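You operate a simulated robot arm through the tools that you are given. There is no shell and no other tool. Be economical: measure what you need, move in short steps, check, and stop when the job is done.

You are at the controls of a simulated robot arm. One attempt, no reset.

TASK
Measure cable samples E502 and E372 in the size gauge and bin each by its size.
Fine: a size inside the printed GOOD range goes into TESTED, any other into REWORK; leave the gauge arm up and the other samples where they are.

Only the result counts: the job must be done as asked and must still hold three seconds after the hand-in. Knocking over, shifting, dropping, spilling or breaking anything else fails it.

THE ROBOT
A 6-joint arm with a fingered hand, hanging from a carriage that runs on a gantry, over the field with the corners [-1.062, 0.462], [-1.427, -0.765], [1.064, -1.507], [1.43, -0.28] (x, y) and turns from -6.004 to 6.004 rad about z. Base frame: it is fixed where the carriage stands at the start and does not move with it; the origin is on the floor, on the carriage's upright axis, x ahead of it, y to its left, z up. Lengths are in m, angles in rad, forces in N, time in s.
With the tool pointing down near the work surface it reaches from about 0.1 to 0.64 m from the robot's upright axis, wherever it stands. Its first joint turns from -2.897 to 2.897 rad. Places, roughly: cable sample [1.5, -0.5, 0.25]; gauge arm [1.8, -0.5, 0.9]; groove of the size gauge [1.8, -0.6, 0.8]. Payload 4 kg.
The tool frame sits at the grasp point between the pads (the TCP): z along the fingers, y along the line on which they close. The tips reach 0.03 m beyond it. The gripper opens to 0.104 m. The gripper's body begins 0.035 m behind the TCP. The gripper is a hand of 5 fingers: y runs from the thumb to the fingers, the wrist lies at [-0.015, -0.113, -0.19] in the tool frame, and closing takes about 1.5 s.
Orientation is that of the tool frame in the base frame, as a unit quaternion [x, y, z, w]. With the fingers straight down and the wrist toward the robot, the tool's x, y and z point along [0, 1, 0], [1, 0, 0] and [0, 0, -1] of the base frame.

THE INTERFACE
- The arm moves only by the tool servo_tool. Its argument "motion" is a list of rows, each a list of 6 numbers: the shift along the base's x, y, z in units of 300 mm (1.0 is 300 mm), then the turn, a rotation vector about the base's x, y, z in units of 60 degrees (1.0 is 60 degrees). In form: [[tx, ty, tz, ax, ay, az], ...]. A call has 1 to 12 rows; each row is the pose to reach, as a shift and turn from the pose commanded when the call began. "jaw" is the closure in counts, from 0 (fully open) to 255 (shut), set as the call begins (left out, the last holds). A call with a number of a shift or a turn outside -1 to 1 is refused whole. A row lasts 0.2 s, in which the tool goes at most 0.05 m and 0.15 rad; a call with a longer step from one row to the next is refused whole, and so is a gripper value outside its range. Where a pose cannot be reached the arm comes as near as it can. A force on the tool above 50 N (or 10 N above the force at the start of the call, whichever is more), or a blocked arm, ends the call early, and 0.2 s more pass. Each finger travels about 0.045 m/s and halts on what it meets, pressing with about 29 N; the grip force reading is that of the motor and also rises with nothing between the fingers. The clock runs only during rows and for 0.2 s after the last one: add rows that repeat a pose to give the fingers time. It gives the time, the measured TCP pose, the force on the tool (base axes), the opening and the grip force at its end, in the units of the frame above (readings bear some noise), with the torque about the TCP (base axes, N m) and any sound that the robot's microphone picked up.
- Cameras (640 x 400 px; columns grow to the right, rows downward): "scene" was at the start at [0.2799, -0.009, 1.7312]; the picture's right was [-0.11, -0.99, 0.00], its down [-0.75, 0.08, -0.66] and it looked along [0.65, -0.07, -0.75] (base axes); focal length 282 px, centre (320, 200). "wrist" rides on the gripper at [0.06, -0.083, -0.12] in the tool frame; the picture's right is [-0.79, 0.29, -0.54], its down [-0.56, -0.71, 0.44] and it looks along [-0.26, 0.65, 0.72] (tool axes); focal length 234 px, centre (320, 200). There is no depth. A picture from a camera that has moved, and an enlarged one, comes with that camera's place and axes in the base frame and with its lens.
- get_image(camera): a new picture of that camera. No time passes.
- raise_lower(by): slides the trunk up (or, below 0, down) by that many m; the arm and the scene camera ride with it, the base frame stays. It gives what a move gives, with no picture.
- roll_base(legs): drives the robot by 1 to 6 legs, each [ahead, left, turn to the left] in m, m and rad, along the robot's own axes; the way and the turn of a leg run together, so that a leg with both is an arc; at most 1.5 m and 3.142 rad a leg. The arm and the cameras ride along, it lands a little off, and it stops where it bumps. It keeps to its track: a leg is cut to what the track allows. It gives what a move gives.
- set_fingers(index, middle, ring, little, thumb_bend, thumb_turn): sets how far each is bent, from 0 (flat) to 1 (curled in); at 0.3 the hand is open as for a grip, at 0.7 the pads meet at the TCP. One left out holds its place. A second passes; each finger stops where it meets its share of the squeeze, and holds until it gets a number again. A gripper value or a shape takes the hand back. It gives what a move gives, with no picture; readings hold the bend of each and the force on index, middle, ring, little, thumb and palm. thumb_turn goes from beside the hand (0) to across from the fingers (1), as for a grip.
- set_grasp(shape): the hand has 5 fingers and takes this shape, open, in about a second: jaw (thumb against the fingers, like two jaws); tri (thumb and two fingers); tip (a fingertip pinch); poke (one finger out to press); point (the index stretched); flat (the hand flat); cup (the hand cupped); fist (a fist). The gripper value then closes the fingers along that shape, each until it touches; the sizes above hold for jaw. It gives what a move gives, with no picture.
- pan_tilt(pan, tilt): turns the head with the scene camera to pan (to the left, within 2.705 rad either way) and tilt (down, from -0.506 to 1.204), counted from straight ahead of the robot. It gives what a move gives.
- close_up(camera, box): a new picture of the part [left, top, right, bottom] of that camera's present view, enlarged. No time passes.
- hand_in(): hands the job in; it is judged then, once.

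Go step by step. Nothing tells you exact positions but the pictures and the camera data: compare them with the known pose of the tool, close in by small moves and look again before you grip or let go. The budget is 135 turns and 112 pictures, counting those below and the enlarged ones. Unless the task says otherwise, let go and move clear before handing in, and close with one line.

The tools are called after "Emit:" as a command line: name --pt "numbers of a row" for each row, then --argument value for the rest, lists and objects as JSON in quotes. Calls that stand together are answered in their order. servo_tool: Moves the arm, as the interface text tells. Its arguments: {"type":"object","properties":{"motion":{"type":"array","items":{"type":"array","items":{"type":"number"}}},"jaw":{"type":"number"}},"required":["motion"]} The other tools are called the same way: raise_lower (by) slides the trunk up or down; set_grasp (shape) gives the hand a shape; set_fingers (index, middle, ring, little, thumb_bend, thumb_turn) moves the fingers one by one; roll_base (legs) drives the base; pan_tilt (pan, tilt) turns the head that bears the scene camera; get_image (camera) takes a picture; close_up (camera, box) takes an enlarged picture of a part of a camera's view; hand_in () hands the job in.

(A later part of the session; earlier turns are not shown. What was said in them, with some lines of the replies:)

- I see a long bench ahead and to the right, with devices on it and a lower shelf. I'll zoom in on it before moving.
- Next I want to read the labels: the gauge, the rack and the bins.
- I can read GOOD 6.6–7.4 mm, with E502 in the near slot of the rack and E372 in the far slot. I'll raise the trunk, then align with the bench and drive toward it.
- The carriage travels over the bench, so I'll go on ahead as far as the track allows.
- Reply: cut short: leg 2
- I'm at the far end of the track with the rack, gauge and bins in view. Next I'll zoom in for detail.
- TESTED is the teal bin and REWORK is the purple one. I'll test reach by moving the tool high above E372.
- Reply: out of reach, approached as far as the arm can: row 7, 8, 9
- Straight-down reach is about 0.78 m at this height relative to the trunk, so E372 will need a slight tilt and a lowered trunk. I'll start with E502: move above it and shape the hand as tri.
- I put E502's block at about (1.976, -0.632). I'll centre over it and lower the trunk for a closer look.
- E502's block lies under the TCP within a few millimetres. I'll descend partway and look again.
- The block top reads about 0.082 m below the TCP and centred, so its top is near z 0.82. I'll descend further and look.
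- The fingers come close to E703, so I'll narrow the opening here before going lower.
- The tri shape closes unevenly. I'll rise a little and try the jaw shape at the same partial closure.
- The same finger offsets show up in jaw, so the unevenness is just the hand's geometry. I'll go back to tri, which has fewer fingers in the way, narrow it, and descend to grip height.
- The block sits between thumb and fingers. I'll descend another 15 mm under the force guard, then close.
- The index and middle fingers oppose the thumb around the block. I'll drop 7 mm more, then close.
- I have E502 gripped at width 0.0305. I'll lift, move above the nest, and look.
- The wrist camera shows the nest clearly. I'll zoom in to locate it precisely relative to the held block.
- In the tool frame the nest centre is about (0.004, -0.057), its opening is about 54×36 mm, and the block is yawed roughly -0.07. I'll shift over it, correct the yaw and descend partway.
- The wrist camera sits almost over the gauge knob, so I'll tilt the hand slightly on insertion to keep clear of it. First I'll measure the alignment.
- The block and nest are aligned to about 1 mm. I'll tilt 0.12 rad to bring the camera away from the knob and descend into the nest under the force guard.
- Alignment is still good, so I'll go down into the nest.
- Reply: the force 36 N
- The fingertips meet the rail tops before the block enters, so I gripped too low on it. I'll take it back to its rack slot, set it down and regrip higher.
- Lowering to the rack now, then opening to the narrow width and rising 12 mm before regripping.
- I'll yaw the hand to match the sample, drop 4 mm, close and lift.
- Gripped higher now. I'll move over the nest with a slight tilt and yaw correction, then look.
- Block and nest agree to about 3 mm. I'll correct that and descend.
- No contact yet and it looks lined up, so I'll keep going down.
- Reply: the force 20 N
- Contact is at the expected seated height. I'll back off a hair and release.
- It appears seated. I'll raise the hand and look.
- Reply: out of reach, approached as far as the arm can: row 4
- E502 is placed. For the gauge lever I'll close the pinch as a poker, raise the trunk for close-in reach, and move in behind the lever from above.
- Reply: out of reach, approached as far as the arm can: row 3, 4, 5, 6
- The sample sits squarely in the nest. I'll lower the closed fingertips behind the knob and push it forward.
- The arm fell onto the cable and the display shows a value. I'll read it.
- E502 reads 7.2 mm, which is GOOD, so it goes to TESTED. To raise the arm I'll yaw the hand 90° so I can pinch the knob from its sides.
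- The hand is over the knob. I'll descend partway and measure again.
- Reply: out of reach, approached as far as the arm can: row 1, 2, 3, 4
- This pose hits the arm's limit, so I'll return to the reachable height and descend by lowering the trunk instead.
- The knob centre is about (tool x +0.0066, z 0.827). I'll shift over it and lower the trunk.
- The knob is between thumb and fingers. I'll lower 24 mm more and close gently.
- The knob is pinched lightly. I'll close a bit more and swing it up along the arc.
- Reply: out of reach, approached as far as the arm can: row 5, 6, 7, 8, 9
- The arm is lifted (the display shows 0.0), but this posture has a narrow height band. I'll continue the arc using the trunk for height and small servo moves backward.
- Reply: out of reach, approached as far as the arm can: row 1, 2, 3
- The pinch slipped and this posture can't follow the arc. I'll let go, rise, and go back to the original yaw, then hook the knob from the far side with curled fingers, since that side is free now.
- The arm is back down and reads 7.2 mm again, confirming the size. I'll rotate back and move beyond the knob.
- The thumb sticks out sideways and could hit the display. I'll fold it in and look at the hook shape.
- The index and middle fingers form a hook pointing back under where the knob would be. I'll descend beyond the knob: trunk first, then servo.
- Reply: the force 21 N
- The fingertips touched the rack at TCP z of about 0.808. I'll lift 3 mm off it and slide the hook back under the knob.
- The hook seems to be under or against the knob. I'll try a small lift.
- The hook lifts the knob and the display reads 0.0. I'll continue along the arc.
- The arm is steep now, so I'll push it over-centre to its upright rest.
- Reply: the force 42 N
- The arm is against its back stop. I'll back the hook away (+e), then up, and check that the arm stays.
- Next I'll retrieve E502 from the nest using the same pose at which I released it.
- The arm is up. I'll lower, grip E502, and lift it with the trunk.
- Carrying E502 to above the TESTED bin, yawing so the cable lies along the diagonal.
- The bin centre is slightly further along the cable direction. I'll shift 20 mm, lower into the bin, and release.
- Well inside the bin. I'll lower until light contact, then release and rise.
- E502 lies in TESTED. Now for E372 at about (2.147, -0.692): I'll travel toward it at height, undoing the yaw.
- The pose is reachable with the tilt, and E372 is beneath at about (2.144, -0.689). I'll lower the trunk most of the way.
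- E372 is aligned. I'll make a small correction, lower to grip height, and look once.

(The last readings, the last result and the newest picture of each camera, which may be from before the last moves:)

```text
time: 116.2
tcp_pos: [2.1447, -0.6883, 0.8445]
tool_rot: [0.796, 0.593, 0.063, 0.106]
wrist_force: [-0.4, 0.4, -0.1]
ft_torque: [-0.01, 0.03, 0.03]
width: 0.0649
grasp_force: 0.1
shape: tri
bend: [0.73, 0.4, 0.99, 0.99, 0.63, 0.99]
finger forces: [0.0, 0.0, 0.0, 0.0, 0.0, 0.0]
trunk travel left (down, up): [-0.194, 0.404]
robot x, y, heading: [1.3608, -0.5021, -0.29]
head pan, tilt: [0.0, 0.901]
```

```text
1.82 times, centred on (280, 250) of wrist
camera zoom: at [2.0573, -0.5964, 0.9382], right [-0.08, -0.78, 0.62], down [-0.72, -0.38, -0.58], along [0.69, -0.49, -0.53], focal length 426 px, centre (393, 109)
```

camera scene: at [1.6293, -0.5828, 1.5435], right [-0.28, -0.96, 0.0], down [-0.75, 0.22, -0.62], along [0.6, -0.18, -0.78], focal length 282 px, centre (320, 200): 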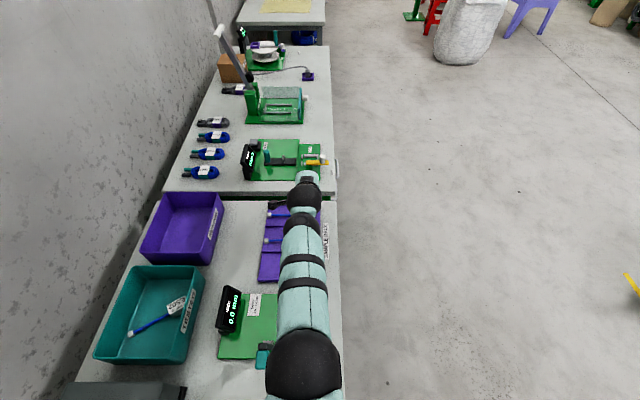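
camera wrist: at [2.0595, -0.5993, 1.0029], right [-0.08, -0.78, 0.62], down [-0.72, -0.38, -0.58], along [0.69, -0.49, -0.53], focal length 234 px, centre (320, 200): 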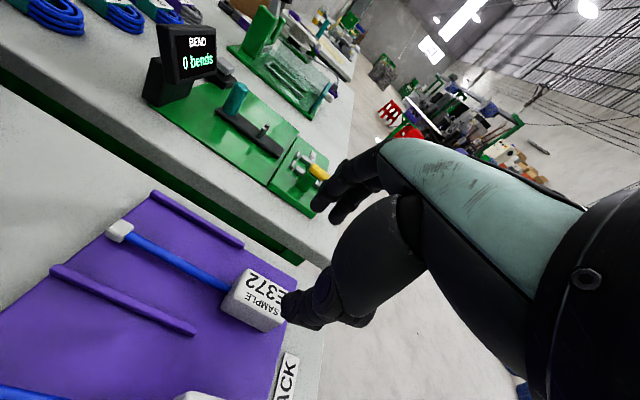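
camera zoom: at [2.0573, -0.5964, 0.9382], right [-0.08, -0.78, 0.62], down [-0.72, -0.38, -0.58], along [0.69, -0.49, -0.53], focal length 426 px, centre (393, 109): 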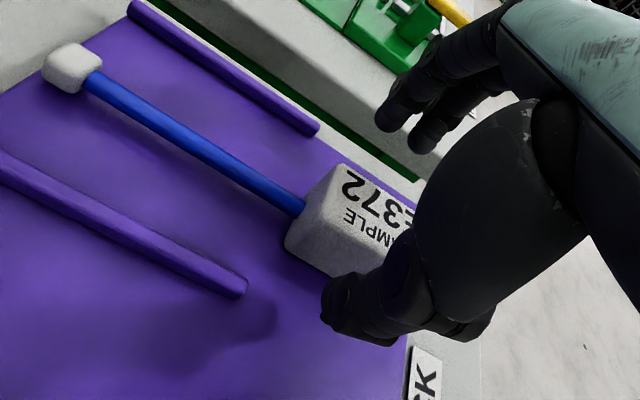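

Straddling well. I'll lower 12 mm with a slight backward shift, close and check.

Emit:
servo_tool --pt "-0.012 0.004 -0.02 0 0 0" --pt "-0.012 0.004 -0.04 0 0 0" --pt "-0.012 0.004 -0.04 0 0 0"

Emit:
servo_tool --pt "0 0 0 0 0 0" --pt "0 0 0 0 0 0" --pt "0 0 0 0 0 0" --pt "0 0 0 0 0 0" --pt "0 0 0 0 0 0" --pt "0 0 0 0 0 0" --pt "0 0 0 0 0 0" --pt "0 0 0 0 0 0" --jaw 230

Emit:
raise_lower --by 0.08

Emit:
get_image --camera "wrist"

```text
time: 117.0
tcp_pos: [2.1414, -0.6876, 0.8329]
tool_rot: [0.797, 0.592, 0.062, 0.105]
wrist_force: [-0.6, 0.3, -0.8]
ft_torque: [-0.01, -0.02, 0.0]
width: 0.0647
grasp_force: 0.0
shape: tri
bend: [0.73, 0.4, 0.99, 0.99, 0.63, 0.99]
finger forces: [0.0, 0.0, 0.0, 0.0, 0.1, 0.1]
trunk travel left (down, up): [-0.194, 0.404]
robot x, y, heading: [1.3646, -0.5048, -0.288]
head pan, tilt: [0.0, 0.901]
```

```text
time: 118.8
tcp_pos: [2.1413, -0.6864, 0.8321]
tool_rot: [0.796, 0.593, 0.063, 0.105]
wrist_force: [-0.6, -0.3, 0.3]
ft_torque: [0.02, 0.03, 0.02]
width: 0.0253
grasp_force: 29.3
shape: tri
bend: [0.74, 0.57, 1.0, 1.0, 0.74, 1.0]
finger forces: [12.9, 12.6, 0.1, 0.0, 26.0, 0.0]
trunk travel left (down, up): [-0.194, 0.404]
robot x, y, heading: [1.365, -0.505, -0.284]
head pan, tilt: [0.0, 0.901]
```

```text
time: 119.9
tcp_pos: [2.1406, -0.6861, 0.9129]
tool_rot: [0.796, 0.593, 0.062, 0.106]
wrist_force: [0.1, 0.2, -1.4]
ft_torque: [0.0, 0.01, -0.02]
width: 0.0251
grasp_force: 29.6
shape: tri
bend: [0.74, 0.57, 1.0, 1.0, 0.74, 1.0]
finger forces: [13.0, 12.5, 0.0, 0.1, 25.7, 0.1]
trunk travel left (down, up): [-0.274, 0.324]
robot x, y, heading: [1.3655, -0.499, -0.289]
head pan, tilt: [0.0, 0.901]
```

```text
17 pictures are left
camera wrist: at [2.0533, -0.5949, 1.006], right [-0.08, -0.78, 0.62], down [-0.72, -0.38, -0.58], along [0.69, -0.49, -0.53], focal length 234 px, centre (320, 200)
```

wrist: 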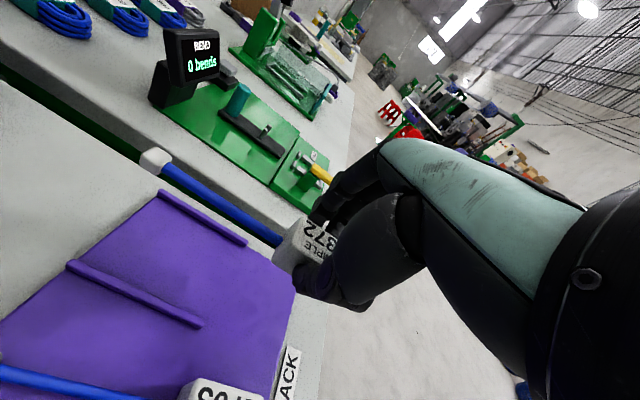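

Emit:
close_up --camera "wrist" --box '[240, 180, 360, 310]'

```text
3.08 times, centred on (300, 245) of wrist
camera zoom: at [2.0533, -0.5949, 1.006], right [-0.08, -0.78, 0.62], down [-0.72, -0.38, -0.58], along [0.69, -0.49, -0.53], focal length 720 px, centre (382, 62)
```

zoom: 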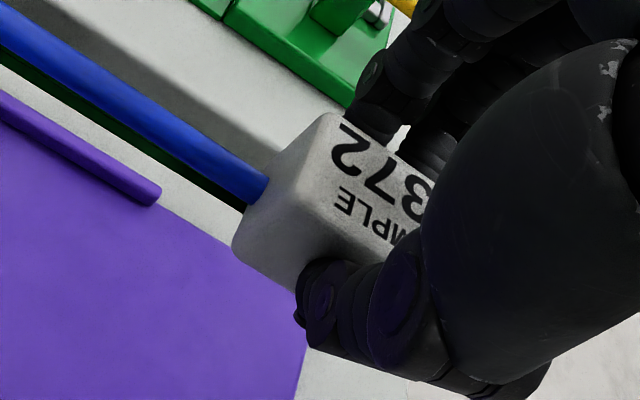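

To be safe on flatness I'll set E372 down in the nearer, empty slot with the same tilt, then regrip upright.

Emit:
raise_lower --by 0.1

Emit:
servo_tool --pt "-0.14 0.048 0 0 0 0" --pt "-0.28 0.096 -0.03 0 0 0" --pt "-0.42 0.144 -0.1 0 0 0" --pt "-0.553 0.19 -0.18 0 0 0" --pt "-0.553 0.19 -0.33 0 0 0" --pt "-0.553 0.19 -0.45 0 0 0" --pt "-0.553 0.19 -0.45 0 0 0"

Emit:
get_image --camera "wrist"

```text
time: 121.3
tcp_pos: [2.1412, -0.6864, 1.0118]
tool_rot: [0.796, 0.592, 0.062, 0.106]
wrist_force: [0.1, -0.1, -0.9]
ft_torque: [0.03, -0.01, 0.02]
width: 0.0252
grasp_force: 29.0
shape: tri
bend: [0.74, 0.57, 1.0, 1.0, 0.74, 1.0]
finger forces: [13.0, 12.5, 0.0, 0.0, 25.5, 0.0]
trunk travel left (down, up): [-0.374, 0.224]
robot x, y, heading: [1.3595, -0.5091, -0.288]
head pan, tilt: [0.0, 0.901]
```

```text
time: 122.9
tcp_pos: [1.9742, -0.6301, 0.8756]
tool_rot: [0.796, 0.593, 0.063, 0.106]
wrist_force: [0.2, -1.6, -1.1]
ft_torque: [0.05, -0.01, -0.02]
width: 0.0251
grasp_force: 29.0
shape: tri
bend: [0.74, 0.57, 1.0, 1.0, 0.74, 1.0]
finger forces: [12.9, 12.6, 0.1, 0.0, 25.4, 0.0]
trunk travel left (down, up): [-0.374, 0.224]
robot x, y, heading: [1.3628, -0.5069, -0.285]
head pan, tilt: [0.0, 0.901]
```

```text
15 pictures are left
camera wrist: at [1.8857, -0.5389, 0.9699], right [-0.08, -0.78, 0.62], down [-0.72, -0.38, -0.58], along [0.69, -0.49, -0.53], focal length 234 px, centre (320, 200)
```

wrist: 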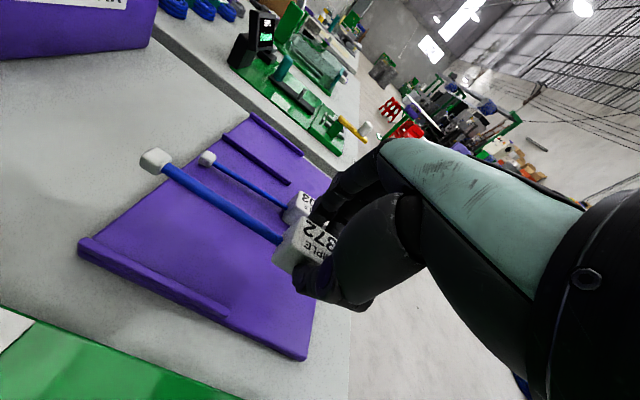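

Lowering onto the slot, releasing, then rising slightly and uprighting the hand.

Emit:
servo_tool --pt "0 0 -0.06 0 0 0" --pt "0 0 -0.12 0 0 0" --pt "0 0 -0.14 0 0 0" --pt "0 0 -0.14 0 0 0"

Emit:
servo_tool --pt "0 0 0 0 0 0" --pt "0 0 0 0 0 0" --pt "0 0 0 0 0 0" --pt "0 0 0 0 0 0" --pt "0 0 0 0 0 0" --pt "0 0 0 0 0 0" --pt "0 0 0.1 0 0 0" --pt "0 0 0.2 0.034 0.115 0" --pt "0 0 0.2 0.068 0.229 0" --pt "0 0 0.2 0.068 0.229 0" --jaw 95

Emit:
get_image --camera "wrist"

```text
time: 123.9
tcp_pos: [1.975, -0.6311, 0.8334]
tool_rot: [0.796, 0.593, 0.063, 0.105]
wrist_force: [0.8, -0.4, -1.0]
ft_torque: [-0.01, 0.01, -0.02]
width: 0.0249
grasp_force: 29.2
shape: tri
bend: [0.74, 0.58, 1.0, 1.0, 0.74, 1.0]
finger forces: [12.9, 12.3, 0.0, 0.1, 25.4, 0.1]
trunk travel left (down, up): [-0.374, 0.224]
robot x, y, heading: [1.3627, -0.5045, -0.288]
head pan, tilt: [0.0, 0.901]
```

```text
time: 126.1
tcp_pos: [1.9749, -0.6285, 0.8945]
tool_rot: [0.801, 0.598, -0.012, 0.005]
wrist_force: [0.0, -0.2, 0.4]
ft_torque: [0.01, 0.03, -0.02]
width: 0.0648
grasp_force: 0.1
shape: tri
bend: [0.73, 0.4, 0.99, 0.99, 0.63, 0.99]
finger forces: [0.0, 0.1, 0.1, 0.1, 0.1, 0.1]
trunk travel left (down, up): [-0.374, 0.224]
robot x, y, heading: [1.3651, -0.5003, -0.287]
head pan, tilt: [0.0, 0.901]
```

```text
14 pictures are left
camera wrist: at [1.9131, -0.5463, 1.0125], right [0.06, -0.83, 0.56], down [-0.84, -0.35, -0.42], along [0.54, -0.45, -0.72], focal length 234 px, centre (320, 200)
```

wrist: 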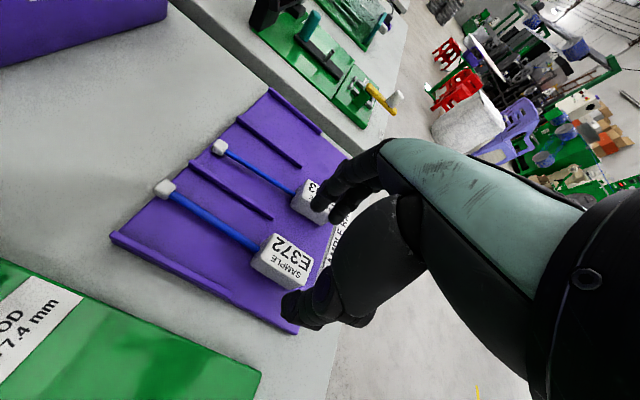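

E372 sits flat. I'll centre, descend upright and grip.

Emit:
servo_tool --pt "0.021 0 -0.08 0 0 -0.029" --pt "0.021 0 -0.16 0 0 -0.029" --pt "0.021 0 -0.208 0 0 -0.029" --pt "0.021 0 -0.208 0 0 -0.029"

Emit:
servo_tool --pt "0 0 0 0 0 0" --pt "0 0 0 0 0 0" --pt "0 0 0 0 0 0" --pt "0 0 0 0 0 0" --pt "0 0 0 0 0 0" --pt "0 0 0 0 0 0" --pt "0 0 0 0 0 0" --pt "0 0 0.1 0 0 0" --pt "0 0 0.22 0 0 0" --pt "0 0 0.22 0 0 0" --jaw 230

Emit:
get_image --camera "wrist"

```text
time: 127.1
tcp_pos: [1.9832, -0.6296, 0.8322]
tool_rot: [0.809, 0.587, -0.013, 0.005]
wrist_force: [-0.3, 0.1, 0.1]
ft_torque: [0.02, 0.01, 0.02]
width: 0.0648
grasp_force: 0.1
shape: tri
bend: [0.73, 0.4, 0.99, 0.99, 0.63, 0.99]
finger forces: [0.0, 0.0, 0.0, 0.1, 0.1, 0.0]
trunk travel left (down, up): [-0.374, 0.224]
robot x, y, heading: [1.3658, -0.5038, -0.292]
head pan, tilt: [0.0, 0.901]
```

```text
time: 129.3
tcp_pos: [1.9819, -0.6312, 0.8999]
tool_rot: [0.81, 0.586, -0.012, 0.006]
wrist_force: [0.3, 0.5, -0.5]
ft_torque: [0.03, 0.02, 0.01]
width: 0.0243
grasp_force: 28.5
shape: tri
bend: [0.74, 0.57, 1.0, 1.0, 0.74, 1.0]
finger forces: [13.4, 12.8, 0.0, 0.0, 26.1, 0.1]
trunk travel left (down, up): [-0.374, 0.224]
robot x, y, heading: [1.364, -0.5039, -0.287]
head pan, tilt: [0.0, 0.901]
```

```text
13 pictures are left
camera wrist: at [1.9223, -0.5455, 1.0176], right [0.04, -0.83, 0.56], down [-0.85, -0.32, -0.42], along [0.52, -0.46, -0.71], focal length 234 px, centre (320, 200)
```

wrist: 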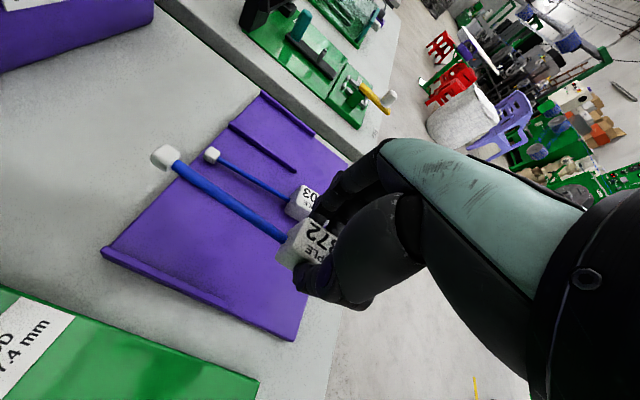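

The in-hand picture matches E502's grip almost exactly, so I'll reuse the same nest pose and hover above it first.

Emit:
servo_tool --pt "-0.13 0.045 0.01 0 0 0.02" --pt "-0.26 0.09 0.01 0 0 0.05" --pt "-0.36 0.13 -0.02 0.02 0.03 0.071" --pt "-0.458 0.167 -0.07 0.041 0.061 0.071" --pt "-0.458 0.167 -0.117 0.041 0.061 0.071" --pt "-0.458 0.167 -0.117 0.041 0.061 0.071"

Emit:
close_up --camera "wrist" --box '[220, 190, 350, 330]'

```text
time: 130.7
tcp_pos: [1.8442, -0.582, 0.8629]
tool_rot: [0.787, 0.615, -0.026, -0.03]
wrist_force: [0.2, -0.1, -0.6]
ft_torque: [0.01, 0.01, 0.0]
width: 0.0245
grasp_force: 29.1
shape: tri
bend: [0.74, 0.57, 1.0, 1.0, 0.74, 1.0]
finger forces: [13.4, 12.8, 0.0, 0.0, 26.1, 0.0]
trunk travel left (down, up): [-0.374, 0.224]
robot x, y, heading: [1.3643, -0.5033, -0.286]
head pan, tilt: [0.0, 0.901]
```

```text
2.86 times, centred on (285, 260) of wrist
camera zoom: at [1.7859, -0.5047, 0.9884], right [0.13, -0.84, 0.52], down [-0.85, -0.37, -0.38], along [0.51, -0.39, -0.77], focal length 669 px, centre (420, 29)
```

zoom: 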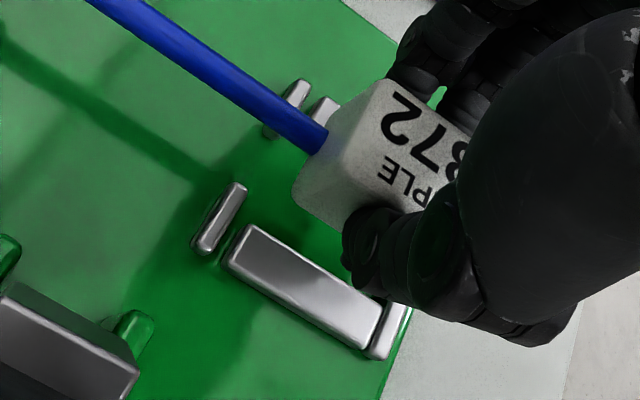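

Same view as with E502. I'll descend under the guard, then release.

Emit:
servo_tool --pt "0 0.005 -0.04 0 0 0" --pt "0 0.005 -0.08 0 0 0" --pt "0 0.005 -0.1 0 0 0" --pt "0 0.005 -0.112 0 0 0" --pt "0 0.005 -0.112 0 0 0"

Emit:
close_up --camera "wrist" --box '[220, 190, 350, 330]'

```text
time: 131.9
tcp_pos: [1.8468, -0.5789, 0.8319]
tool_rot: [0.787, 0.616, -0.024, -0.028]
wrist_force: [-5.1, 1.1, 23.2]
ft_torque: [0.03, 0.14, -0.03]
width: 0.0262
grasp_force: 28.5
shape: tri
bend: [0.74, 0.58, 1.0, 1.0, 0.74, 1.0]
finger forces: [14.7, 13.6, 0.0, 0.0, 33.9, 0.0]
trunk travel left (down, up): [-0.374, 0.224]
robot x, y, heading: [1.3627, -0.5014, -0.285]
head pan, tilt: [0.0, 0.901]
```

```text
2.86 times, centred on (285, 260) of wrist
camera zoom: at [1.7883, -0.5025, 0.9571], right [0.13, -0.84, 0.52], down [-0.85, -0.37, -0.38], along [0.51, -0.39, -0.76], focal length 669 px, centre (420, 29)
```

zoom: 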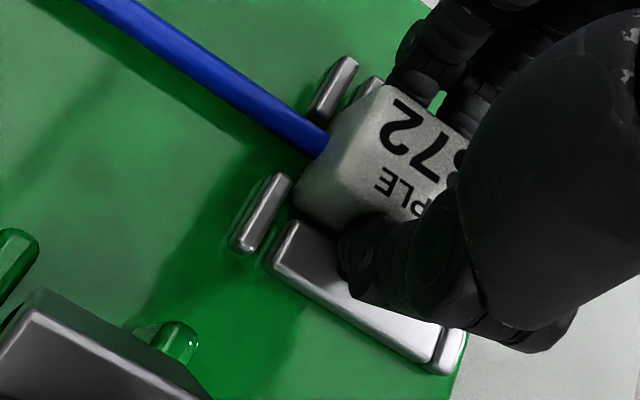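

Similar to before, but the block sits about 2 mm too far left. I'll raise a touch, shift right, and lower again.

Emit:
servo_tool --pt "0 0 0.02 0 0 0" --pt "-0.002 -0.008 0.02 0 0 0" --pt "-0.002 -0.008 0.01 0 0 0" --pt "-0.002 -0.008 0.0 0 0 0" --pt "-0.002 -0.008 0.0 0 0 0"

Emit:
servo_tool --pt "0 0 0.012 0 0 0" --pt "0 0 0.012 0 0 0" --pt "0 0 0.012 0 0 0" --pt "0 0 0.012 0 0 0" --pt "0 0 0.012 0 0 0" --pt "0 0 0.012 0 0 0" --jaw 110

Emit:
close_up --camera "wrist" --box '[180, 150, 380, 340]'

```text
time: 133.1
tcp_pos: [1.846, -0.58, 0.8318]
tool_rot: [0.787, 0.616, -0.024, -0.029]
wrist_force: [-6.5, 3.0, 26.1]
ft_torque: [0.04, 0.16, 0.02]
width: 0.0263
grasp_force: 28.8
shape: tri
bend: [0.74, 0.58, 1.0, 1.0, 0.74, 1.0]
finger forces: [14.3, 13.3, 0.0, 0.1, 34.3, 0.0]
trunk travel left (down, up): [-0.374, 0.224]
robot x, y, heading: [1.367, -0.5046, -0.289]
head pan, tilt: [0.0, 0.901]
```

```text
time: 134.5
tcp_pos: [1.8433, -0.5798, 0.8332]
tool_rot: [0.787, 0.616, -0.026, -0.03]
wrist_force: [0.1, -0.1, -0.1]
ft_torque: [0.02, 0.01, 0.01]
width: 0.059
grasp_force: 0.0
shape: tri
bend: [0.74, 0.42, 0.99, 0.99, 0.66, 0.99]
finger forces: [0.0, 0.0, 0.0, 0.0, 0.0, 0.0]
trunk travel left (down, up): [-0.374, 0.224]
robot x, y, heading: [1.3637, -0.5058, -0.288]
head pan, tilt: [0.0, 0.901]
```

```text
2.11 times, centred on (280, 245) of wrist
camera zoom: at [1.7861, -0.5037, 0.9585], right [0.13, -0.84, 0.52], down [-0.85, -0.37, -0.38], along [0.51, -0.39, -0.77], focal length 493 px, centre (404, 105)
```

zoom: 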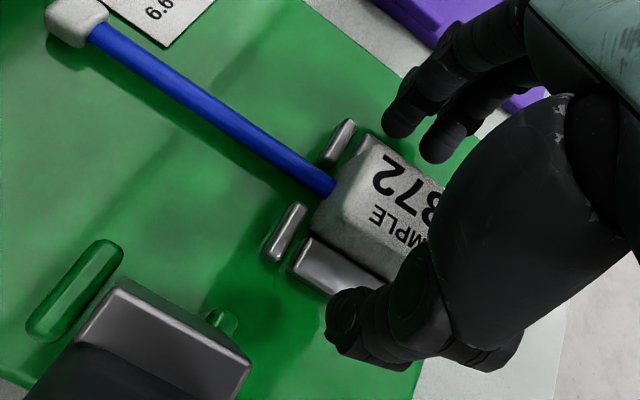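

Seated as before. I'll rise with the trunk, close the pinch, go behind the lever and push it as before.

Emit:
raise_lower --by 0.195

Emit:
servo_tool --pt "-0.1 0.07 0.03 -0.012 -0.03 -0.02" --pt "-0.2 0.14 0.06 -0.025 -0.073 -0.047" --pt "-0.3 0.21 0.08 -0.025 -0.073 -0.047" --pt "-0.4 0.28 0.08 -0.025 -0.073 -0.047" --pt "-0.467 0.322 0.08 -0.025 -0.073 -0.047" --pt "-0.467 0.322 0.08 -0.025 -0.073 -0.047" --pt "-0.467 0.322 0.08 -0.025 -0.073 -0.047" --jaw 255

```text
time: 136.6
tcp_pos: [1.8432, -0.5788, 1.0278]
tool_rot: [0.787, 0.616, -0.025, -0.03]
wrist_force: [0.0, 0.3, 0.2]
ft_torque: [-0.03, 0.04, 0.01]
width: 0.0589
grasp_force: 0.1
shape: tri
bend: [0.74, 0.42, 0.99, 0.99, 0.66, 0.99]
finger forces: [0.0, 0.0, 0.0, 0.1, 0.1, 0.0]
trunk travel left (down, up): [-0.569, 0.029]
robot x, y, heading: [1.3617, -0.5058, -0.287]
head pan, tilt: [0.0, 0.901]
```

```text
time: 138.2
tcp_pos: [1.704, -0.4835, 1.0511]
tool_rot: [0.802, 0.597, -0.004, 0.003]
wrist_force: [0.3, -0.3, -0.4]
ft_torque: [0.02, -0.01, -0.01]
width: 0.0
grasp_force: 29.3
shape: tri
bend: [0.7, 0.7, 1.0, 1.0, 0.44, 1.0]
finger forces: [0.1, 0.1, 0.1, 0.0, 0.0, 0.0]
trunk travel left (down, up): [-0.569, 0.029]
robot x, y, heading: [1.3593, -0.5055, -0.286]
head pan, tilt: [0.0, 0.901]
```

Exactly the same pose as last time, so I'll lower and push the lever.

Emit:
servo_tool --pt "0 0 -0.15 0 0 0" --pt "0 0 -0.3 0 0 0" --pt "0 0 -0.4 0 0 0" --pt "0.06 -0.018 -0.4 0 0 0" --pt "0.12 -0.036 -0.4 0 0 0" --pt "0.18 -0.054 -0.4 0 0 0" --pt "0.24 -0.072 -0.4 0 0 0" --pt "0.24 -0.072 -0.4 0 0 0"

Emit:
close_up --camera "wrist" --box '[180, 90, 340, 290]'

```text
time: 140.0
tcp_pos: [1.775, -0.5054, 0.933]
tool_rot: [0.802, 0.597, -0.003, 0.003]
wrist_force: [-0.1, 0.3, 0.5]
ft_torque: [-0.02, 0.0, 0.02]
width: 0.0
grasp_force: 28.9
shape: tri
bend: [0.7, 0.7, 1.0, 1.0, 0.44, 1.0]
finger forces: [0.0, 0.1, 0.0, 0.0, 0.0, 0.0]
trunk travel left (down, up): [-0.569, 0.029]
robot x, y, heading: [1.3617, -0.5031, -0.29]
head pan, tilt: [0.0, 0.901]
```

```text
2.00 times, centred on (260, 190) of wrist
camera zoom: at [1.7113, -0.4225, 1.0513], right [0.05, -0.83, 0.55], down [-0.84, -0.34, -0.43], along [0.55, -0.44, -0.71], focal length 468 px, centre (440, 220)
```

zoom: 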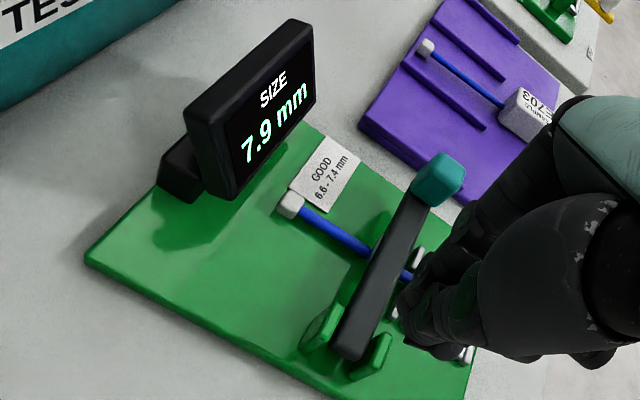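

E372 reads 7.9 mm, out of range, so it goes to REWORK. I'll repeat the hook procedure to raise the arm.

Emit:
servo_tool --pt "0 0 0.16 0 0 0" --pt "0 0 0.32 0 0 0" --pt "0.05 -0.016 0.46 0 0 0" --pt "0.18 -0.06 0.5 0 0 0" --pt "0.33 -0.108 0.5 0 0 0" --pt "0.48 -0.157 0.5 0 0 0" --pt "0.63 -0.206 0.5 0 0 0" --pt "0.653 -0.213 0.5 0 0 0" --pt "0.653 -0.213 0.5 0 0 0"

Emit:
set_fingers --index 0.78 --middle 0.78 --thumb_bend 1.0 --thumb_turn 0.0

Emit:
raise_lower --by -0.2

```text
time: 142.0
tcp_pos: [1.9728, -0.5688, 1.0836]
tool_rot: [0.802, 0.597, -0.003, 0.003]
wrist_force: [-0.1, -0.6, 0.2]
ft_torque: [0.0, -0.04, -0.04]
width: 0.0
grasp_force: 28.7
shape: tri
bend: [0.7, 0.7, 1.0, 1.0, 0.44, 1.0]
finger forces: [0.0, 0.1, 0.1, 0.0, 0.0, 0.0]
trunk travel left (down, up): [-0.569, 0.029]
robot x, y, heading: [1.3636, -0.5022, -0.293]
head pan, tilt: [0.0, 0.901]
```

```text
time: 143.0
tcp_pos: [1.9731, -0.5684, 1.0836]
tool_rot: [0.802, 0.597, -0.003, 0.003]
wrist_force: [0.4, 0.2, 0.0]
ft_torque: [-0.02, 0.02, 0.01]
width: 0.0624
grasp_force: 0.1
shape: fingers
bend: [0.78, 0.78, 1.0, 1.0, 1.0, 0.0]
finger forces: [0.1, 0.0, 0.0, 0.0, 0.1, 0.1]
trunk travel left (down, up): [-0.569, 0.029]
robot x, y, heading: [1.3656, -0.5046, -0.294]
head pan, tilt: [0.0, 0.901]
```

```text
time: 145.2
tcp_pos: [1.9744, -0.5686, 0.8834]
tool_rot: [0.802, 0.597, -0.003, 0.004]
wrist_force: [-0.5, 0.8, 0.4]
ft_torque: [-0.03, 0.01, -0.04]
width: 0.062
grasp_force: 0.0
shape: fingers
bend: [0.78, 0.78, 1.0, 1.0, 1.0, 0.0]
finger forces: [0.1, 0.1, 0.0, 0.0, 0.0, 0.0]
trunk travel left (down, up): [-0.369, 0.229]
robot x, y, heading: [1.3623, -0.5052, -0.29]
head pan, tilt: [0.0, 0.901]
```

Emit:
servo_tool --pt "0 0 -0.12 0 0 0" --pt "0 0 -0.22 0 0 0" --pt "0 0 -0.241 0 0 0" --pt "-0.064 0.018 -0.241 0 0 0" --pt "-0.128 0.036 -0.243 0 0 0" --pt "-0.192 0.052 -0.243 0 0 0" --pt "-0.192 0.052 -0.2 0 0 0" --pt "-0.207 0.057 -0.15 0 0 0" --pt "-0.222 0.061 -0.113 0 0 0" --pt "-0.222 0.061 -0.113 0 0 0"

Emit:
get_image --camera "wrist"

```text
time: 147.4
tcp_pos: [1.909, -0.5508, 0.8489]
tool_rot: [0.803, 0.597, -0.002, 0.004]
wrist_force: [10.3, -4.2, 0.7]
ft_torque: [-0.07, -0.23, -0.09]
width: 0.057
grasp_force: 5.7
shape: fingers
bend: [0.76, 0.78, 1.0, 1.0, 1.0, 0.0]
finger forces: [11.0, 0.0, 0.0, 0.0, 0.0, 0.0]
trunk travel left (down, up): [-0.369, 0.229]
robot x, y, heading: [1.3671, -0.5039, -0.294]
head pan, tilt: [0.0, 0.901]
```

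```text
8 pictures are left
camera wrist: at [1.8461, -0.4684, 0.9682], right [0.05, -0.83, 0.55], down [-0.84, -0.34, -0.43], along [0.55, -0.44, -0.71], focal length 234 px, centre (320, 200)
```

wrist: 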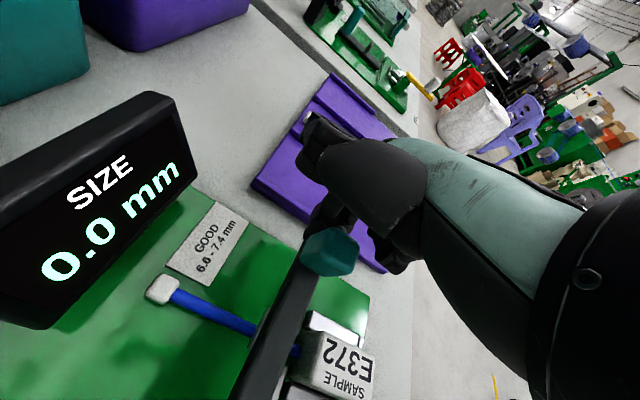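

It's hooked again. I'll continue the arc, a bit more upward first.

Emit:
servo_tool --pt "-0.01 0.003 0.055 0 0 0" --pt "-0.05 0.015 0.105 0 0 0" --pt "-0.1 0.03 0.142 0 0 0" --pt "-0.155 0.047 0.18 0 0 0" --pt "-0.215 0.064 0.21 0 0 0" --pt "-0.215 0.064 0.21 0 0 0"

Emit:
get_image --camera "wrist"

```text
time: 148.8
tcp_pos: [1.8481, -0.5365, 0.9155]
tool_rot: [0.803, 0.595, 0.0, 0.009]
wrist_force: [18.2, -15.4, 20.1]
ft_torque: [-0.34, -1.05, -0.22]
width: 0.0468
grasp_force: 14.1
shape: fingers
bend: [0.78, 0.49, 1.0, 1.0, 1.0, 0.0]
finger forces: [15.9, 13.3, 0.0, 0.0, 0.0, 0.0]
trunk travel left (down, up): [-0.369, 0.229]
robot x, y, heading: [1.3606, -0.5001, -0.287]
head pan, tilt: [0.0, 0.901]
```

```text
7 pictures are left
camera wrist: at [1.7835, -0.4527, 1.0335], right [0.04, -0.83, 0.55], down [-0.83, -0.34, -0.44], along [0.55, -0.44, -0.7], focal length 234 px, centre (320, 200)
```

wrist: 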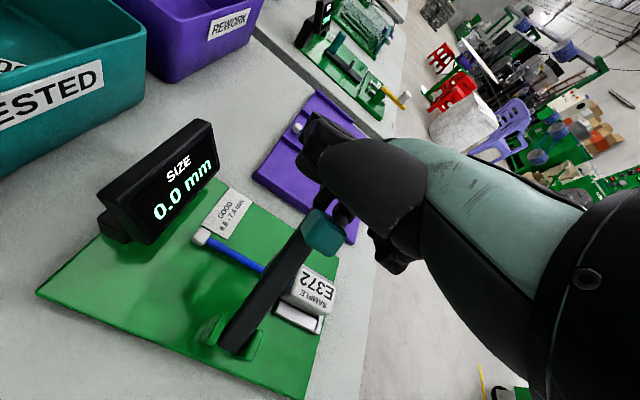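

The hand is loading up against the knob. I'll ease off upward and back, then push over.

Emit:
servo_tool --pt "0.03 -0.009 0.02 0 0 0" --pt "0.03 -0.009 0.05 0 0 0" --pt "0.0 0.0 0.06 0 0 0" --pt "-0.05 0.015 0.06 0 0 0" --pt "-0.05 0.015 0.06 0 0 0"

```text
time: 150.0
tcp_pos: [1.827, -0.5261, 0.9306]
tool_rot: [0.803, 0.596, -0.003, 0.004]
wrist_force: [-0.7, 0.7, -0.4]
ft_torque: [-0.02, -0.03, 0.0]
width: 0.0622
grasp_force: 0.1
shape: fingers
bend: [0.78, 0.78, 1.0, 1.0, 1.0, 0.0]
finger forces: [0.1, 0.0, 0.0, 0.1, 0.1, 0.2]
trunk travel left (down, up): [-0.369, 0.229]
robot x, y, heading: [1.3654, -0.5046, -0.288]
head pan, tilt: [0.0, 0.901]
```

Emit:
get_image --camera "wrist"

```text
6 pictures are left
camera wrist: at [1.7636, -0.4438, 1.0489], right [0.05, -0.83, 0.55], down [-0.84, -0.34, -0.43], along [0.54, -0.44, -0.71], focal length 234 px, centre (320, 200)
```

wrist: 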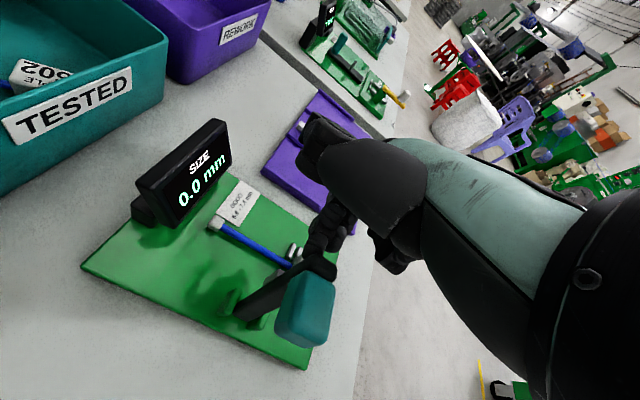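

The knob is upright or beyond. I'll nudge it to its stop, then back away and return to gripping shape.

Emit:
servo_tool --pt "-0.05 0.015 -0.01 0 0 0" --pt "-0.1 0.03 -0.02 0 0 0" --pt "-0.145 0.043 -0.03 0 0 0" --pt "-0.145 0.043 -0.03 0 0 0"

Emit:
servo_tool --pt "0.05 -0.015 0.02 0 0 0" --pt "0.12 -0.036 0.02 0 0 0" --pt "0.22 -0.066 0.02 0 0 0" --pt "0.34 -0.1 0.04 0 0 0" --pt "0.46 -0.138 0.12 0 0 0" --pt "0.56 -0.19 0.15 0 0 0" --pt "0.63 -0.24 0.15 0 0 0" --pt "0.63 -0.24 0.15 0 0 0"

Emit:
set_grasp --shape "tri"

```text
time: 151.0
tcp_pos: [1.7873, -0.5141, 0.9231]
tool_rot: [0.803, 0.596, -0.001, 0.006]
wrist_force: [12.3, -6.0, 11.4]
ft_torque: [0.03, -0.18, -0.07]
width: 0.0595
grasp_force: 7.8
shape: fingers
bend: [0.78, 0.78, 1.0, 1.0, 1.0, 0.0]
finger forces: [15.6, 0.1, 0.0, 0.1, 0.0, 0.1]
trunk travel left (down, up): [-0.369, 0.229]
robot x, y, heading: [1.3614, -0.5033, -0.293]
head pan, tilt: [0.0, 0.901]
```

```text
time: 152.8
tcp_pos: [1.9738, -0.5862, 0.9656]
tool_rot: [0.802, 0.597, -0.002, 0.002]
wrist_force: [-0.7, 0.5, 0.5]
ft_torque: [0.02, -0.01, 0.01]
width: 0.0621
grasp_force: 0.0
shape: fingers
bend: [0.78, 0.78, 1.0, 1.0, 1.0, 0.0]
finger forces: [0.0, 0.0, 0.0, 0.0, 0.0, 0.1]
trunk travel left (down, up): [-0.369, 0.229]
robot x, y, heading: [1.364, -0.5058, -0.291]
head pan, tilt: [0.0, 0.901]
```

```text
time: 153.7
tcp_pos: [1.9729, -0.5845, 0.9661]
tool_rot: [0.802, 0.597, -0.003, 0.003]
wrist_force: [-0.1, -0.4, 0.1]
ft_torque: [-0.01, -0.03, -0.01]
width: 0.1036
grasp_force: 0.1
shape: tri
bend: [0.3, 0.3, 0.99, 0.99, 0.3, 0.97]
finger forces: [0.1, 0.0, 0.1, 0.0, 0.1, 0.0]
trunk travel left (down, up): [-0.369, 0.229]
robot x, y, heading: [1.3644, -0.503, -0.289]
head pan, tilt: [0.0, 0.901]
```

Moving above E372 in the nest, with a check picture.

Emit:
servo_tool --pt "-0.12 0.005 -0.02 0 0 0.02" --pt "-0.24 0.01 -0.06 0.011 0.04 0.047" --pt "-0.35 0.013 -0.1 0.025 0.073 0.047" --pt "-0.43 0.016 -0.15 0.025 0.073 0.047" --pt "-0.43 0.016 -0.25 0.025 0.073 0.047" --pt "-0.43 0.016 -0.33 0.025 0.073 0.047" --pt "-0.43 0.016 -0.33 0.025 0.073 0.047" --jaw 105

Emit:
get_image --camera "wrist"

```text
time: 155.3
tcp_pos: [1.8445, -0.5805, 0.8661]
tool_rot: [0.787, 0.616, -0.025, -0.03]
wrist_force: [0.3, 0.7, 0.3]
ft_torque: [0.02, 0.03, -0.04]
width: 0.0617
grasp_force: 0.1
shape: tri
bend: [0.73, 0.41, 0.99, 0.99, 0.65, 0.99]
finger forces: [0.0, 0.0, 0.0, 0.0, 0.0, 0.0]
trunk travel left (down, up): [-0.369, 0.229]
robot x, y, heading: [1.3643, -0.5021, -0.289]
head pan, tilt: [0.0, 0.901]
```

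```text
5 pictures are left
camera wrist: at [1.7859, -0.5038, 0.9923], right [0.13, -0.84, 0.52], down [-0.85, -0.37, -0.38], along [0.51, -0.39, -0.77], focal length 234 px, centre (320, 200)
```

wrist: 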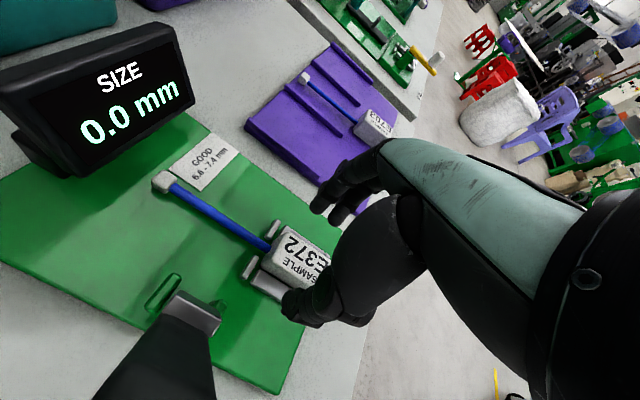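

The arm is up and E372 is seated. I'll grip it and lift with the trunk.

Emit:
servo_tool --pt "0 0 -0.06 0 0 0" --pt "0 0 -0.109 0 0 0" --pt "0 0 -0.109 0 0 0"

Emit:
servo_tool --pt "0 0 0 0 0 0" --pt "0 0 0 0 0 0" --pt "0 0 0 0 0 0" --pt "0 0 0 0 0 0" --pt "0 0 0 0 0 0" --pt "0 0 0 0 0 0" --pt "0 0 0 0 0 0" --pt "0 0 0.06 0 0 0" --pt "0 0 0.06 0 0 0" --jaw 230

Emit:
raise_lower --by 0.16

```text
time: 156.1
tcp_pos: [1.8428, -0.5819, 0.8331]
tool_rot: [0.787, 0.616, -0.025, -0.03]
wrist_force: [0.4, -0.3, -0.5]
ft_torque: [0.04, 0.03, -0.01]
width: 0.0616
grasp_force: 0.0
shape: tri
bend: [0.73, 0.41, 0.99, 0.99, 0.65, 0.99]
finger forces: [0.1, 0.0, 0.0, 0.0, 0.1, 0.0]
trunk travel left (down, up): [-0.369, 0.229]
robot x, y, heading: [1.3627, -0.5023, -0.29]
head pan, tilt: [0.0, 0.901]
```

```text
time: 158.1
tcp_pos: [1.8457, -0.5817, 0.8506]
tool_rot: [0.787, 0.616, -0.026, -0.03]
wrist_force: [0.2, -0.3, -1.1]
ft_torque: [-0.01, 0.01, 0.02]
width: 0.0247
grasp_force: 28.7
shape: tri
bend: [0.73, 0.58, 1.0, 1.0, 0.74, 1.0]
finger forces: [13.2, 12.7, 0.0, 0.1, 26.2, 0.0]
trunk travel left (down, up): [-0.369, 0.229]
robot x, y, heading: [1.3627, -0.5013, -0.287]
head pan, tilt: [0.0, 0.901]
```

```text
time: 159.9
tcp_pos: [1.8451, -0.5819, 1.0114]
tool_rot: [0.787, 0.616, -0.025, -0.03]
wrist_force: [-0.8, 0.6, -0.5]
ft_torque: [-0.03, -0.01, 0.02]
width: 0.0249
grasp_force: 28.9
shape: tri
bend: [0.73, 0.58, 1.0, 1.0, 0.74, 1.0]
finger forces: [13.3, 12.8, 0.0, 0.0, 26.1, 0.0]
trunk travel left (down, up): [-0.529, 0.069]
robot x, y, heading: [1.3648, -0.5044, -0.293]
head pan, tilt: [0.0, 0.901]
```

Lifted with a firm grip. Moving toward the REWORK bin in two calls.

Emit:
servo_tool --pt "0.1 0.1 0.03 0 0 0.06" --pt "0.2 0.19 0.08 -0.012 -0.04 0.12" --pt "0.3 0.28 0.13 -0.025 -0.073 0.18" --pt "0.4 0.37 0.18 -0.025 -0.073 0.24" --pt "0.5 0.46 0.23 -0.025 -0.073 0.3" --pt "0.533 0.5 0.267 -0.025 -0.073 0.334" --pt "0.533 0.5 0.267 -0.025 -0.073 0.334"

Emit:
servo_tool --pt "0.12 0.05 0.08 0.006 -0.06 0" --pt "0.24 0.1 0.16 0.013 -0.12 0" --pt "0.36 0.14 0.23 0.02 -0.18 0" --pt "0.46 0.18 0.28 0.026 -0.237 0" --pt "0.49 0.187 0.287 0.026 -0.237 0" --pt "0.49 0.187 0.287 0.026 -0.237 0"

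Emit:
get_image --camera "wrist"

```text
time: 161.5
tcp_pos: [2.0041, -0.432, 1.0912]
tool_rot: [0.668, 0.744, -0.009, 0.008]
wrist_force: [0.2, 0.6, -0.3]
ft_torque: [0.0, -0.01, 0.0]
width: 0.0249
grasp_force: 29.0
shape: tri
bend: [0.73, 0.58, 1.0, 1.0, 0.74, 1.0]
finger forces: [13.3, 12.7, 0.1, 0.0, 26.0, 0.0]
trunk travel left (down, up): [-0.529, 0.069]
robot x, y, heading: [1.3654, -0.5049, -0.289]
head pan, tilt: [0.0, 0.901]
```

```text
time: 162.9
tcp_pos: [2.1502, -0.3756, 1.1781]
tool_rot: [0.664, 0.737, 0.085, 0.092]
wrist_force: [-0.4, 0.0, -0.1]
ft_torque: [-0.02, 0.01, 0.01]
width: 0.0247
grasp_force: 29.3
shape: tri
bend: [0.73, 0.58, 1.0, 1.0, 0.74, 1.0]
finger forces: [13.3, 12.7, 0.0, 0.0, 26.1, 0.0]
trunk travel left (down, up): [-0.529, 0.069]
robot x, y, heading: [1.362, -0.5056, -0.293]
head pan, tilt: [0.0, 0.901]
```

```text
4 pictures are left
camera wrist: at [2.0345, -0.3243, 1.2717], right [0.22, -0.76, 0.61], down [-0.52, -0.63, -0.58], along [0.83, -0.19, -0.53], focal length 234 px, centre (320, 200)
```

wrist: 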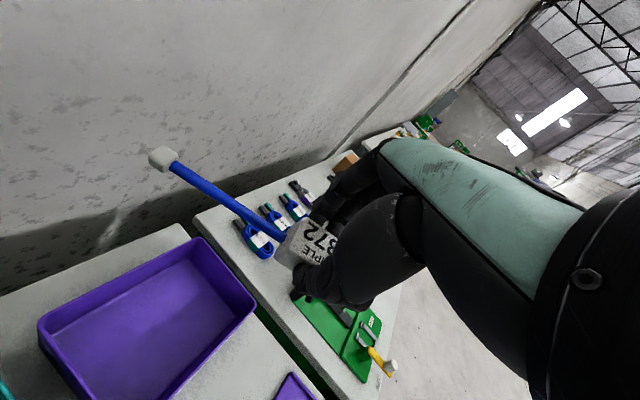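

I'll yaw a little more so the sample lies along the bin's diagonal, centre it, then lower the trunk.

Emit:
servo_tool --pt "0.02 0.007 0 0.006 -0.015 0.1" --pt "0.04 0.014 0 0.012 -0.03 0.2" --pt "0.051 0.02 0 0.019 -0.044 0.286" --pt "0.051 0.02 0 0.019 -0.044 0.286"

Emit:
raise_lower --by -0.26

Emit:
get_image --camera "wrist"

```text
time: 163.9
tcp_pos: [2.1614, -0.3697, 1.1794]
tool_rot: [0.546, 0.825, 0.12, 0.088]
wrist_force: [-0.5, -0.8, -1.1]
ft_torque: [0.01, 0.0, 0.0]
width: 0.0244
grasp_force: 29.1
shape: tri
bend: [0.73, 0.58, 1.0, 1.0, 0.75, 1.0]
finger forces: [13.0, 12.7, 0.0, 0.1, 26.1, 0.0]
out of reach, approached as far as the arm can: row 3, 4
trunk travel left (down, up): [-0.529, 0.069]
robot x, y, heading: [1.3663, -0.5059, -0.286]
head pan, tilt: [0.0, 0.901]
```

```text
time: 166.6
tcp_pos: [2.1605, -0.3695, 0.9198]
tool_rot: [0.546, 0.825, 0.12, 0.089]
wrist_force: [0.7, 0.3, -0.7]
ft_torque: [0.02, 0.03, -0.01]
width: 0.0246
grasp_force: 29.4
shape: tri
bend: [0.73, 0.58, 1.0, 1.0, 0.75, 1.0]
finger forces: [13.2, 12.6, 0.0, 0.1, 26.1, 0.0]
trunk travel left (down, up): [-0.269, 0.329]
robot x, y, heading: [1.3621, -0.506, -0.283]
head pan, tilt: [0.0, 0.901]
```

```text
3 pictures are left
camera wrist: at [2.0303, -0.3584, 1.0086], right [0.41, -0.67, 0.62], down [-0.28, -0.74, -0.62], along [0.87, 0.08, -0.49], focal length 234 px, centre (320, 200)
```

wrist: 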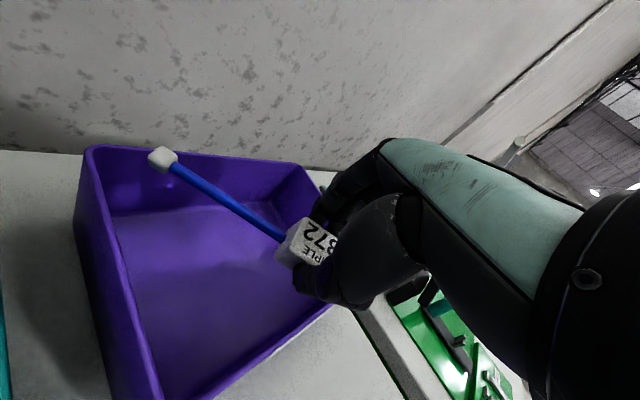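

The sample is over the bin with both ends inside. I'll lower 60 mm more and release, then rise.

Emit:
raise_lower --by -0.06

Emit:
servo_tool --pt "0 0 0 0 0 0" --pt "0 0 0 0 0 0" --pt "0 0 0 0 0 0" --pt "0 0 0 0 0 0" --pt "0 0 0 0 0 0" --pt "0 0 0 0 0 0" --pt "0 0 0 0 0 0" --jaw 95

Emit:
raise_lower --by 0.32

Emit:
get_image --camera "wrist"

```text
time: 167.6
tcp_pos: [2.1612, -0.371, 0.8605]
tool_rot: [0.545, 0.825, 0.12, 0.089]
wrist_force: [0.9, 0.0, -1.1]
ft_torque: [0.02, -0.01, 0.0]
width: 0.0245
grasp_force: 28.9
shape: tri
bend: [0.73, 0.58, 1.0, 1.0, 0.75, 1.0]
finger forces: [13.2, 12.6, 0.0, 0.0, 26.2, 0.1]
trunk travel left (down, up): [-0.209, 0.389]
robot x, y, heading: [1.3631, -0.5066, -0.29]
head pan, tilt: [0.0, 0.901]
```

```text
time: 169.2
tcp_pos: [2.1622, -0.3668, 0.8597]
tool_rot: [0.545, 0.825, 0.121, 0.088]
wrist_force: [3.3, 8.3, 4.7]
ft_torque: [-0.15, 0.27, -0.3]
width: 0.0626
grasp_force: 0.0
shape: tri
bend: [0.73, 0.4, 0.99, 0.99, 0.65, 0.97]
finger forces: [0.1, 0.0, 0.0, 0.0, 9.5, 0.0]
trunk travel left (down, up): [-0.209, 0.389]
robot x, y, heading: [1.362, -0.5037, -0.283]
head pan, tilt: [0.0, 0.901]
```

```text
time: 172.3
tcp_pos: [2.1608, -0.3707, 1.1788]
tool_rot: [0.545, 0.825, 0.119, 0.088]
wrist_force: [0.4, 0.6, 0.2]
ft_torque: [-0.03, 0.02, 0.05]
width: 0.0651
grasp_force: 0.1
shape: tri
bend: [0.73, 0.4, 0.99, 0.99, 0.63, 0.99]
finger forces: [0.0, 0.0, 0.1, 0.1, 0.0, 0.0]
trunk travel left (down, up): [-0.529, 0.069]
robot x, y, heading: [1.3632, -0.5052, -0.288]
head pan, tilt: [0.0, 0.901]
```

```text
2 pictures are left
camera wrist: at [2.0303, -0.3583, 1.2685], right [0.41, -0.67, 0.61], down [-0.28, -0.74, -0.62], along [0.87, 0.08, -0.49], focal length 234 px, centre (320, 200)
```

wrist: 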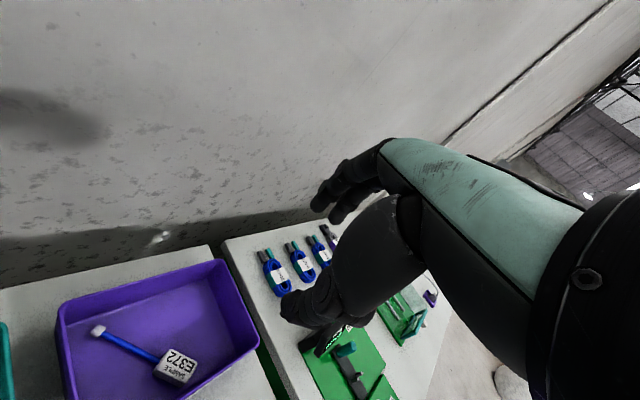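

E372 is in REWORK. I'll pull the arm clear and take a check picture from the same trunk height as an earlier one.

Emit:
servo_tool --pt "-0.1 -0.08 0 0 0.05 -0.05" --pt "-0.2 -0.16 0 0 0.1 -0.1" --pt "-0.3 -0.26 0 0 0.15 -0.15" --pt "-0.4 -0.38 0 0 0.2 -0.2" --pt "-0.45 -0.52 0 0 0.25 -0.25" --pt "-0.48 -0.66 0 0 0.25 -0.3" --pt "-0.5 -0.8 0 0 0.25 -0.35" --pt "-0.5 -0.95 0 0 0.25 -0.4" --pt "-0.5 -0.95 0 0 0.25 -0.4"

Emit:
get_image --camera "scene"

```text
time: 174.3
tcp_pos: [2.0126, -0.6573, 1.1777]
tool_rot: [0.716, 0.698, 0.027, 0.004]
wrist_force: [-0.1, -0.3, 0.1]
ft_torque: [-0.01, 0.0, 0.02]
width: 0.065
grasp_force: 0.1
shape: tri
bend: [0.73, 0.4, 0.99, 0.99, 0.63, 0.99]
finger forces: [0.0, 0.1, 0.0, 0.0, 0.1, 0.0]
trunk travel left (down, up): [-0.529, 0.069]
robot x, y, heading: [1.3656, -0.5045, -0.288]
head pan, tilt: [0.0, 0.901]
```

```text
1 pictures are left
camera scene: at [1.6293, -0.5828, 1.8135], right [-0.28, -0.96, 0.0], down [-0.75, 0.22, -0.62], along [0.6, -0.18, -0.78], focal length 282 px, centre (320, 200)
```

scene: 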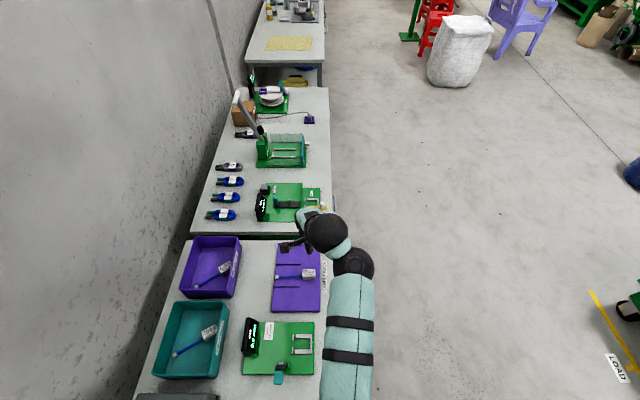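

Both samples are in their bins, E703 is untouched, the gauge arm is up and the bins look unmoved. I'll hand the job in.

Emit:
hand_in

```text
The job is handed in.
```

I measured and binned both samples: E502 read 7.2 mm, inside the 6.6–7.4 mm GOOD range, and went into TESTED; E372 read 7.9 mm and went into REWORK. The gauge arm is up and E703 is still in its rack slot, though my thumb pressed the REWORK bin wall at about 9.5 N while releasing E372, with no visible shift in the last picture.
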